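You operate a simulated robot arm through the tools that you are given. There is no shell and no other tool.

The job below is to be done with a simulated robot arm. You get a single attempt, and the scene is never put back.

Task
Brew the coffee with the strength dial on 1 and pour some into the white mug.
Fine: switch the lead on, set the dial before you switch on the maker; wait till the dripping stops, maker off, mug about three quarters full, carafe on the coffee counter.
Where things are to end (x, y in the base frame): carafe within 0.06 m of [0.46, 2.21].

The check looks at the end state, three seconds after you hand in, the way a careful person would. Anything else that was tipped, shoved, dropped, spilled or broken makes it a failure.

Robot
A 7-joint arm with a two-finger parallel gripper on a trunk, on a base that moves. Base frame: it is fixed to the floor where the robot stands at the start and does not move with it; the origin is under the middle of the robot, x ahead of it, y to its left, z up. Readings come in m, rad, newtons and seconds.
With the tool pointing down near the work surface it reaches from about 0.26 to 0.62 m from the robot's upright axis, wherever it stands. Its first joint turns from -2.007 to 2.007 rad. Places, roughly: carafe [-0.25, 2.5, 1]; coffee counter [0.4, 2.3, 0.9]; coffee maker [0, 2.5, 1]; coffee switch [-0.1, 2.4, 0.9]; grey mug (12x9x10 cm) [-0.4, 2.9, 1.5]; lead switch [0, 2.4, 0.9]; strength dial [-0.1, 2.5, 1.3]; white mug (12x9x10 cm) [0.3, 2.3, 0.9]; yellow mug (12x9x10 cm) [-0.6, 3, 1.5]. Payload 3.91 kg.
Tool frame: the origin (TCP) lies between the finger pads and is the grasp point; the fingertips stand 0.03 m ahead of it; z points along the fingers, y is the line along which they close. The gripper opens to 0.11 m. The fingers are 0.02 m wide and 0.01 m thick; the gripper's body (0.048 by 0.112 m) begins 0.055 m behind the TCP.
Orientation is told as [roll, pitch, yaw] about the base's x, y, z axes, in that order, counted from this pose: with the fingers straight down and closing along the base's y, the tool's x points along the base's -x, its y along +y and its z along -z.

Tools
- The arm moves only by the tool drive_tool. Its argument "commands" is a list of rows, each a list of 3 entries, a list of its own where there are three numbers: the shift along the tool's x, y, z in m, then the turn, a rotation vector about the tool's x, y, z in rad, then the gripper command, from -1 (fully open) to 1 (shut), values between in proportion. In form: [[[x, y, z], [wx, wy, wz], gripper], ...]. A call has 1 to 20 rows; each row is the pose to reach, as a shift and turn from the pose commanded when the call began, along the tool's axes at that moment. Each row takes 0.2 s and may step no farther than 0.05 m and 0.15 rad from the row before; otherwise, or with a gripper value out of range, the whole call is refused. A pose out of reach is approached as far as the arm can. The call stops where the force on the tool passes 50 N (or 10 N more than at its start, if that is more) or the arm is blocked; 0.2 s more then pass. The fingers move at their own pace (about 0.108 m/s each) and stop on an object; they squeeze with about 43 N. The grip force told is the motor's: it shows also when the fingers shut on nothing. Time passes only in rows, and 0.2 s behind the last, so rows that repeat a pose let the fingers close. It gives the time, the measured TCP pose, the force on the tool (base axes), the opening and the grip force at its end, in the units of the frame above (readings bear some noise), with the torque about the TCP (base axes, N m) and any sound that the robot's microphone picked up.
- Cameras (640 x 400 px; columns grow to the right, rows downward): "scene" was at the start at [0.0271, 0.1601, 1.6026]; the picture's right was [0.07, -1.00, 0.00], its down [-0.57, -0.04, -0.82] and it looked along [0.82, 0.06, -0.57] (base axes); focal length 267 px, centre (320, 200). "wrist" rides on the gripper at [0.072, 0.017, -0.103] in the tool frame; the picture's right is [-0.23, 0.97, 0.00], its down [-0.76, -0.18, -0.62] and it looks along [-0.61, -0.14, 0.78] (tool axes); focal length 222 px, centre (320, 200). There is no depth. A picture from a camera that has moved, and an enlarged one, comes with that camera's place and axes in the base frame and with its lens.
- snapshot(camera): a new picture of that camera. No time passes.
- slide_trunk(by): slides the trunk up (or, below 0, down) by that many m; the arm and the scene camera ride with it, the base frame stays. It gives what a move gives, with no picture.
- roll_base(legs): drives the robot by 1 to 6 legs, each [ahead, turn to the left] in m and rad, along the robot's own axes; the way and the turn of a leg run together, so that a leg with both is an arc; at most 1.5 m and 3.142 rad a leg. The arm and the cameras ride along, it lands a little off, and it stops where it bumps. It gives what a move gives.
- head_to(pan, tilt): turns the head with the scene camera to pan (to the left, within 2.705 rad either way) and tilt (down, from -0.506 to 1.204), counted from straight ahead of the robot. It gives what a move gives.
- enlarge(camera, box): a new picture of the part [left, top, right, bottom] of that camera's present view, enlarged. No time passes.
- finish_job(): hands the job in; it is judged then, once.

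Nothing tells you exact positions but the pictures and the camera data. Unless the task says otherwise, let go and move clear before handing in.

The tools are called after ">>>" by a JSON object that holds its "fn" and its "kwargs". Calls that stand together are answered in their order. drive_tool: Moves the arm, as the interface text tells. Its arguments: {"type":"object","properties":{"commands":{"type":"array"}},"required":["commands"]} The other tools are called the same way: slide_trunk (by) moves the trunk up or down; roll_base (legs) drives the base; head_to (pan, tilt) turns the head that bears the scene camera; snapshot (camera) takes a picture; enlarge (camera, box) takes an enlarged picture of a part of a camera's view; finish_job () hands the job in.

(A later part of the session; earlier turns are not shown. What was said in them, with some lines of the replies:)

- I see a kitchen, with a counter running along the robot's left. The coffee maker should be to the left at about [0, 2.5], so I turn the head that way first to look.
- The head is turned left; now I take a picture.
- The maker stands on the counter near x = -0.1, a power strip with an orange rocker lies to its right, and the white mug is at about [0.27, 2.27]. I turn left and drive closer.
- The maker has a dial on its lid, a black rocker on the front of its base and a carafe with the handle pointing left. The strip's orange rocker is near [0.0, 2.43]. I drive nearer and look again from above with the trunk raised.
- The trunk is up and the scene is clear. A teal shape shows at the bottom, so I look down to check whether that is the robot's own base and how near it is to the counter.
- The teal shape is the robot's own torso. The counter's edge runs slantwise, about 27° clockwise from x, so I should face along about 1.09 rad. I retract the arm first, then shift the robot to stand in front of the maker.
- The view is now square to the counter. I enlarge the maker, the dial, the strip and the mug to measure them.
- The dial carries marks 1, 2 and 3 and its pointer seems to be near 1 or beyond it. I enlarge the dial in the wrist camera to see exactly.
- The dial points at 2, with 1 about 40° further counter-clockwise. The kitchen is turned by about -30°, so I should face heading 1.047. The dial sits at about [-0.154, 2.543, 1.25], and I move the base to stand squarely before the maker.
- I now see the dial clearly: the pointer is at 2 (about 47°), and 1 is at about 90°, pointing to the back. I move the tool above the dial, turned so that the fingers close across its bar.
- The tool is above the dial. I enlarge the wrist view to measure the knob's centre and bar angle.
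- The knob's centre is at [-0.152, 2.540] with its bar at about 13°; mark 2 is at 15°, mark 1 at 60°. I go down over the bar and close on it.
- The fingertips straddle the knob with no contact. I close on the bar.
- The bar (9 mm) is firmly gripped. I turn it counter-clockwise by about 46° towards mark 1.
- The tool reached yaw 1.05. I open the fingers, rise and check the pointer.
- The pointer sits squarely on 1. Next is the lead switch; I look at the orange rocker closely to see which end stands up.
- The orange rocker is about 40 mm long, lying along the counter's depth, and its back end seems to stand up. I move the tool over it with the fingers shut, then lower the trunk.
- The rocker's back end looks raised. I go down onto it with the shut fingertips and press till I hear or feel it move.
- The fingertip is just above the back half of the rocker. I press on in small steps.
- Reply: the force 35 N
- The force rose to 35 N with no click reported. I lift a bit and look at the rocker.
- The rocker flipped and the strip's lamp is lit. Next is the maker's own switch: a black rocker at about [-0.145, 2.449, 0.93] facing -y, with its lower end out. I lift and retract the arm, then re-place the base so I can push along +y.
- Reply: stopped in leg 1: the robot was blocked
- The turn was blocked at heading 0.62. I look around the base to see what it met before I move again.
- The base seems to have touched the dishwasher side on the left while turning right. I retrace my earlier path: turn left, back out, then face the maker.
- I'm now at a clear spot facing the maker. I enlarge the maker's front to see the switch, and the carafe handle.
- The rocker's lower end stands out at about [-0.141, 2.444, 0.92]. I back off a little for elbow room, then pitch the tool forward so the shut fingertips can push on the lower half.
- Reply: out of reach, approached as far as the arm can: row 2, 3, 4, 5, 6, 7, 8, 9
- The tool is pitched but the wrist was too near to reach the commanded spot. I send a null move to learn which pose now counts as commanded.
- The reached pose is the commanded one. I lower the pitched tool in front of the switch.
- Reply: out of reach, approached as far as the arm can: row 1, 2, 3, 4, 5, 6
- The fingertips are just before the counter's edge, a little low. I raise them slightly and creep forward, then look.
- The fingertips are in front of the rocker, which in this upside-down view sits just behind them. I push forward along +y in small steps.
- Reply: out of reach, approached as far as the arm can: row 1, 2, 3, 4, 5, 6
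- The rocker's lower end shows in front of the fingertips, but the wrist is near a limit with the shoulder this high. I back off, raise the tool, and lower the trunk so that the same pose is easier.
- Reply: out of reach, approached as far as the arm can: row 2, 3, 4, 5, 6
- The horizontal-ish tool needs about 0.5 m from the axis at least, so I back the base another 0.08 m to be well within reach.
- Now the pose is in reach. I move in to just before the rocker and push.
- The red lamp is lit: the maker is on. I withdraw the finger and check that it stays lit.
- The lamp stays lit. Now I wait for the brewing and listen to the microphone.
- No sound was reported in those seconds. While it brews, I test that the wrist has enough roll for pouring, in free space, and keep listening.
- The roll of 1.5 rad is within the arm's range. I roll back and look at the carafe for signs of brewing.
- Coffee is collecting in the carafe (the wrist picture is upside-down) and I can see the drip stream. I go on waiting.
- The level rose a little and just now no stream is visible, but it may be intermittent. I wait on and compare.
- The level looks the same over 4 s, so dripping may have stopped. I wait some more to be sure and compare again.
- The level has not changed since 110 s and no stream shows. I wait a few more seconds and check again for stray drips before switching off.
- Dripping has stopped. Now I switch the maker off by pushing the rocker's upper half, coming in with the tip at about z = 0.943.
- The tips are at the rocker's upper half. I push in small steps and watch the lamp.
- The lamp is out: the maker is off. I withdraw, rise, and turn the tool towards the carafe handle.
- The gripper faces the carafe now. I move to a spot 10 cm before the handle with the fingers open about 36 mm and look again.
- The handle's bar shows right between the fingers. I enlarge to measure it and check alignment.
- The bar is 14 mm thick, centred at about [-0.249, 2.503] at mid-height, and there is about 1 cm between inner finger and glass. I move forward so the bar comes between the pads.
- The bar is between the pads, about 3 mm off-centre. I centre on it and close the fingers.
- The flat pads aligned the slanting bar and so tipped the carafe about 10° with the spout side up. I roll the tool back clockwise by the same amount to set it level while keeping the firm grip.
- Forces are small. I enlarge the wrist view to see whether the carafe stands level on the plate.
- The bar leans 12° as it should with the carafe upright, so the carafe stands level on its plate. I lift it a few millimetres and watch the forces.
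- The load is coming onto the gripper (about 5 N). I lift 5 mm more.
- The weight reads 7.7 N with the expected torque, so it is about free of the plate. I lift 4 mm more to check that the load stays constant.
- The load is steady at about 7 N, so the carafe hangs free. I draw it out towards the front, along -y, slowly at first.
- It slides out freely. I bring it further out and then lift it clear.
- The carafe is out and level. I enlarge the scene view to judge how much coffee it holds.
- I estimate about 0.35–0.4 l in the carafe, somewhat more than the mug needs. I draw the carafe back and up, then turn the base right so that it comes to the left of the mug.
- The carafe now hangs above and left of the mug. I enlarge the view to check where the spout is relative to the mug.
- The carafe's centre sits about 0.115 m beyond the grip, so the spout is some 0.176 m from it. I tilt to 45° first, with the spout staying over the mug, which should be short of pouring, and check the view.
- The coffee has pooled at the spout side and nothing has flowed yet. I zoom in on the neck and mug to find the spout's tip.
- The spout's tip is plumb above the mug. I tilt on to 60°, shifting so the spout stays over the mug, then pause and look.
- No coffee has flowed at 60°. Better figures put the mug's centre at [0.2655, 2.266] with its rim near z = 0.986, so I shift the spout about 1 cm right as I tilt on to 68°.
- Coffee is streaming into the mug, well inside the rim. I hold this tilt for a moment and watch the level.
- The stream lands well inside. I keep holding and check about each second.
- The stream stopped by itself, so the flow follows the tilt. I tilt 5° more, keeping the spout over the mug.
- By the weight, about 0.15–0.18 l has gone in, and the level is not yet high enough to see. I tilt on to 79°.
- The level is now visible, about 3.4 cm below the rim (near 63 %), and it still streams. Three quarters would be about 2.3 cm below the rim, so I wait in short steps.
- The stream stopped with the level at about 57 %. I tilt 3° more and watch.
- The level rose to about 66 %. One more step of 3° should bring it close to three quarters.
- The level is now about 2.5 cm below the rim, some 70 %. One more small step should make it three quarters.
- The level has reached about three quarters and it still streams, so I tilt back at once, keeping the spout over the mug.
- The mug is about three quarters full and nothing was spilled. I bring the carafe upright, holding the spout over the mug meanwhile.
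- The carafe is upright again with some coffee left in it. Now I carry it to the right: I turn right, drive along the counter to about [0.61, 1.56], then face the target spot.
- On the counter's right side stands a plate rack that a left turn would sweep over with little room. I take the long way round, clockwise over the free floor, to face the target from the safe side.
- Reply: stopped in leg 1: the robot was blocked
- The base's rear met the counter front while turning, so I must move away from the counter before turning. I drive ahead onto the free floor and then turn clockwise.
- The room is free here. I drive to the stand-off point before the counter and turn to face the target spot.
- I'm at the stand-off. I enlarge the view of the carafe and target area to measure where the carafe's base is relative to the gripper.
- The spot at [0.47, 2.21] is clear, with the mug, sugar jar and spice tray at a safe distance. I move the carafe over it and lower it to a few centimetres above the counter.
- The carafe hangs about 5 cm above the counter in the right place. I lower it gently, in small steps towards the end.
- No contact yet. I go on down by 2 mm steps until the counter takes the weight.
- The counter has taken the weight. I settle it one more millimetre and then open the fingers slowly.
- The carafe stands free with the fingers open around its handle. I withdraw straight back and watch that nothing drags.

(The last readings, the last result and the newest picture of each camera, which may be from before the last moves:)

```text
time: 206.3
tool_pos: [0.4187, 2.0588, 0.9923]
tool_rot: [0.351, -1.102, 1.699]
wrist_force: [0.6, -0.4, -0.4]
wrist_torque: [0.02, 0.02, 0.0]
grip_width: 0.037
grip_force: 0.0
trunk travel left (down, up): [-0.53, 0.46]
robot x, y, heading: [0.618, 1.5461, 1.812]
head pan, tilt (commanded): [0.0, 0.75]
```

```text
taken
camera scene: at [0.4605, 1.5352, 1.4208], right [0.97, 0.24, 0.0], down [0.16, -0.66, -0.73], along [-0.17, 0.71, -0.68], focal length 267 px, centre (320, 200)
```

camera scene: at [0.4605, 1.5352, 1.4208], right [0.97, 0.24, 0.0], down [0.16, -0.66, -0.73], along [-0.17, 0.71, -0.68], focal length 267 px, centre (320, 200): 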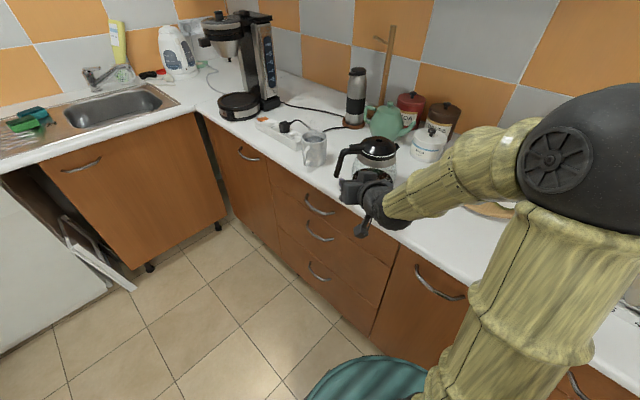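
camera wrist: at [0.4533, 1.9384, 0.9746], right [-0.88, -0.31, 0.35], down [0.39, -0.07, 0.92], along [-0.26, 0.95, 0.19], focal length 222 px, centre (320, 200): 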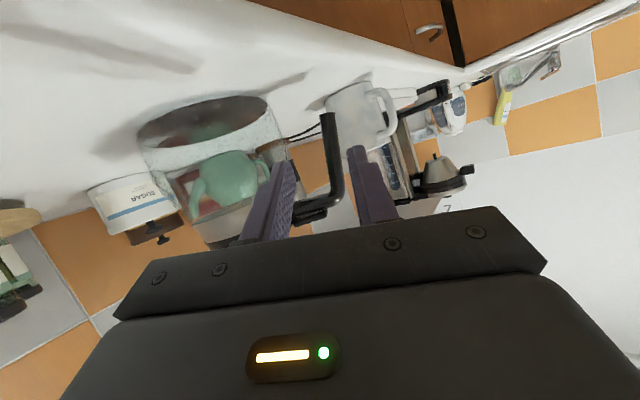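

The carafe stands upright by itself. I back the base away and then check its position and the whole scene.

>>> {"fn": "roll_base", "kwargs": {"legs": [[-0.25, 0]]}}

>>> {"fn": "head_to", "kwargs": {"pan": 0.0, "tilt": 0.6}}

>>> {"fn": "snapshot", "kwargs": {"camera": "scene"}}

>>> {"fn": "enlarge", "kwargs": {"camera": "scene", "box": [280, 80, 440, 200]}}

```text
time: 208.4
tool_pos: [0.4785, 1.8158, 0.9903]
tool_rot: [0.349, -1.102, 1.701]
wrist_force: [-0.3, -0.6, -0.3]
wrist_torque: [0.01, 0.02, -0.04]
grip_width: 0.0371
grip_force: 0.1
trunk travel left (down, up): [-0.53, 0.46]
robot x, y, heading: [0.6767, 1.3073, 1.813]
head pan, tilt (commanded): [0.0, 0.75]
```

```text
time: 209.1
tool_pos: [0.4793, 1.8175, 0.9914]
tool_rot: [0.349, -1.099, 1.703]
wrist_force: [-0.3, -0.4, -0.2]
wrist_torque: [-0.03, 0.03, -0.02]
grip_width: 0.0369
grip_force: 0.0
trunk travel left (down, up): [-0.53, 0.46]
robot x, y, heading: [0.6718, 1.3049, 1.809]
head pan, tilt (commanded): [0.0, 0.6]
```

```text
taken
camera scene: at [0.5191, 1.2972, 1.4336], right [0.97, 0.24, 0.0], down [0.14, -0.55, -0.82], along [-0.2, 0.8, -0.57], focal length 267 px, centre (320, 200)
```

scene: 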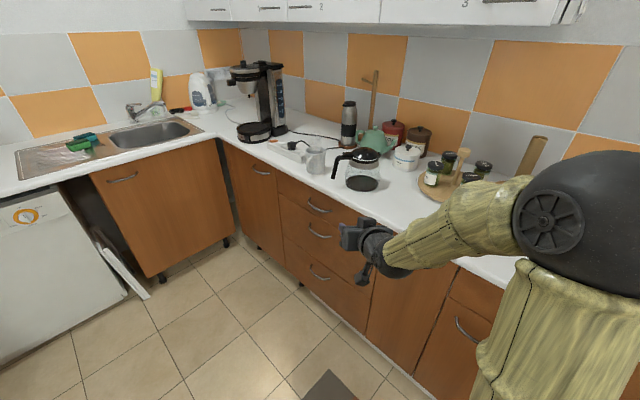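

```text
3.33 times, centred on (360, 140) of scene
camera zoom: at [0.5191, 1.2972, 1.4336], right [0.97, 0.24, 0.0], down [0.14, -0.55, -0.82], along [-0.2, 0.8, -0.57], focal length 890 px, centre (187, 400)
```

zoom: 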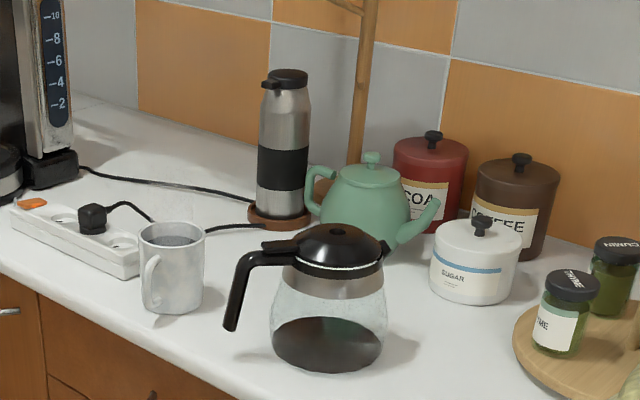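

The carafe stands at about [0.467, 2.205]; the mug, jars and thermos are undisturbed. I check the mug's level, the counter for drops, and the maker's lamp and dial.

>>> {"fn": "enlarge", "kwargs": {"camera": "scene", "box": [290, 130, 350, 180]}}

>>> {"fn": "enlarge", "kwargs": {"camera": "scene", "box": [220, 55, 320, 160]}}

```text
8.00 times, centred on (320, 155) of scene
camera zoom: at [0.5191, 1.2972, 1.4336], right [0.97, 0.24, 0.0], down [0.14, -0.55, -0.82], along [-0.2, 0.8, -0.57], focal length 2135 px, centre (320, 560)
```

zoom: 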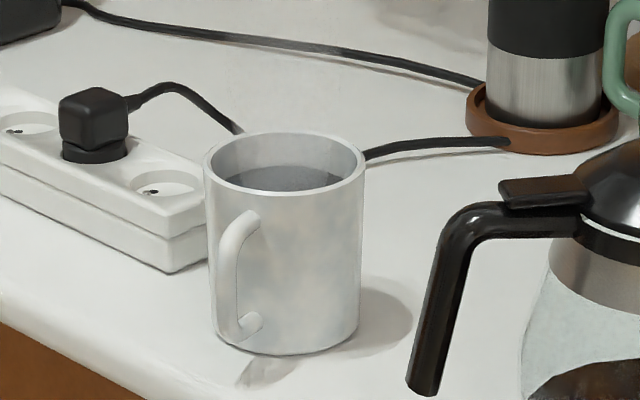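

```text
3.81 times, centred on (270, 108) of scene
camera zoom: at [0.5191, 1.2972, 1.4336], right [0.97, 0.24, 0.0], down [0.14, -0.55, -0.82], along [-0.2, 0.8, -0.57], focal length 1016 px, centre (510, 552)
```

zoom: 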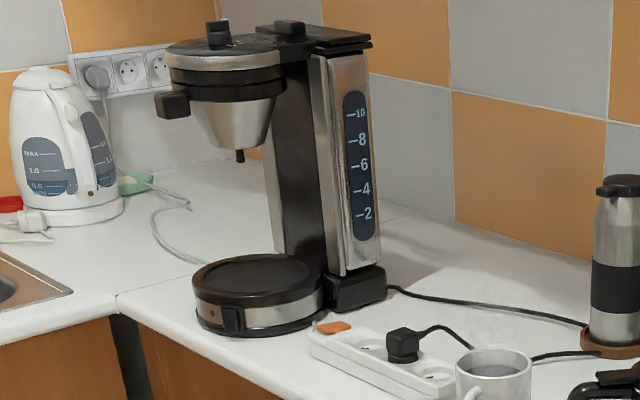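

The mug is about three quarters full and the counter is clean. I look once more at the strip's lamp and the dial.

>>> {"fn": "enlarge", "kwargs": {"camera": "scene", "box": [262, 128, 312, 160]}}

>>> {"fn": "enlarge", "kwargs": {"camera": "scene", "box": [260, 55, 300, 80]}}

>>> {"fn": "enlarge", "kwargs": {"camera": "scene", "box": [232, 116, 282, 148]}}

```text
12.50 times, centred on (287, 144) of scene
camera zoom: at [0.5191, 1.2972, 1.4336], right [0.97, 0.24, 0.0], down [0.14, -0.55, -0.82], along [-0.2, 0.8, -0.57], focal length 3336 px, centre (732, 900)
```

zoom: 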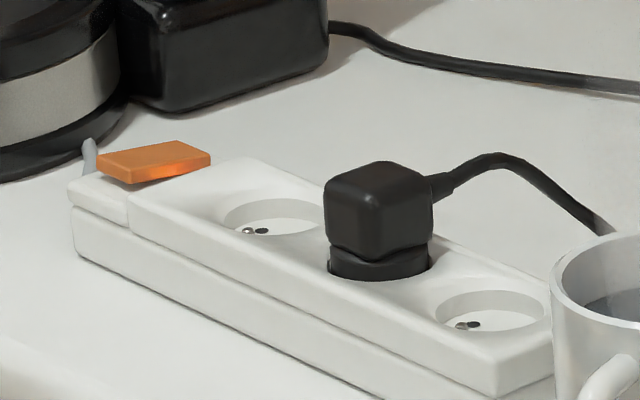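

```text
16.00 times, centred on (280, 68) of scene
camera zoom: at [0.5191, 1.2972, 1.4336], right [0.97, 0.24, 0.0], down [0.14, -0.55, -0.82], along [-0.2, 0.8, -0.57], focal length 4270 px, centre (960, 2320)
```

zoom: 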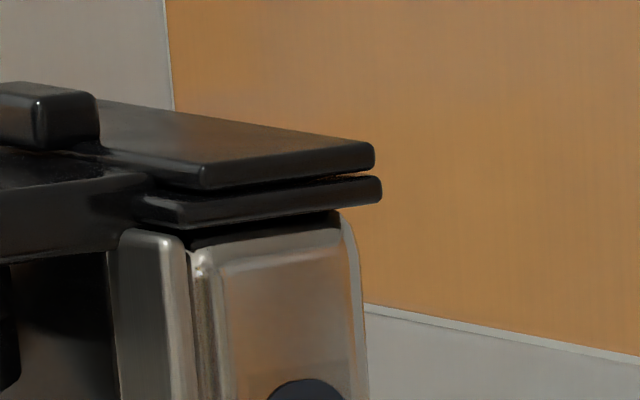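

```text
12.50 times, centred on (257, 132) of scene
camera zoom: at [0.5191, 1.2972, 1.4336], right [0.97, 0.24, 0.0], down [0.14, -0.55, -0.82], along [-0.2, 0.8, -0.57], focal length 3336 px, centre (1108, 1050)
```

zoom: 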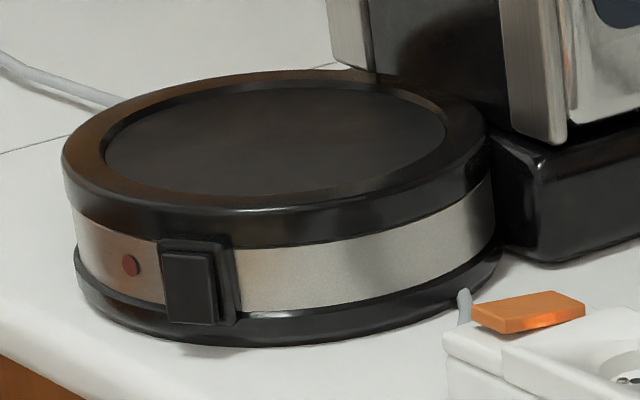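

The maker's lamp is out and its rocker is in the off position, and the strip is on. A last look at the dial, then I hand in.

>>> {"fn": "enlarge", "kwargs": {"camera": "scene", "box": [228, 54, 268, 79]}}

```text
16.00 times, centred on (248, 66) of scene
camera zoom: at [0.5191, 1.2972, 1.4336], right [0.97, 0.24, 0.0], down [0.14, -0.55, -0.82], along [-0.2, 0.8, -0.57], focal length 4270 px, centre (1472, 2336)
```

zoom: 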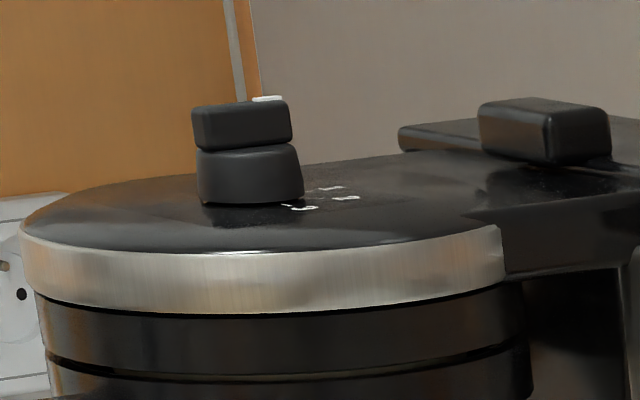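

The dial's pointer still faces the back, towards mark 1. The maker is off, the lead is on, the mug is about three quarters full and the carafe stands at its place with the gripper clear, so I hand the job in.

>>> {"fn": "finish_job", "kwargs": {}}

```text
The job is handed in.
```

I brewed the coffee with the strength dial on 1, poured the white mug about three quarters full, and handed the job in. I don't have the check's verdict yet. These are the end states I could see in the last pictures:

- **Lead:** switched on, and its rocker was still glowing at the end.
- **Dial:** I set it to 1 before switching on the maker, and the pointer was still there afterwards.
- **Brewing:** I waited until the drip stream was gone and the level in the carafe had not moved for about 16 seconds. The microphone reported no sound, so I judged this from the pictures alone.
- **Maker:** off, lamp out.
- **White mug:** my readings of the level ran from about 74% to 80% full. I saw no drops on the counter.
- **Carafe:** on the coffee counter at about [0.467, 2.205], within roughly 1 cm of the target, with the gripper clear of it. Some coffee is left in it.

The robot's base was blocked twice while turning. I took these to be bumps against the dishwasher side and the drawer fronts. I saw nothing tipped or moved afterwards, but I did not look at those fronts up close.
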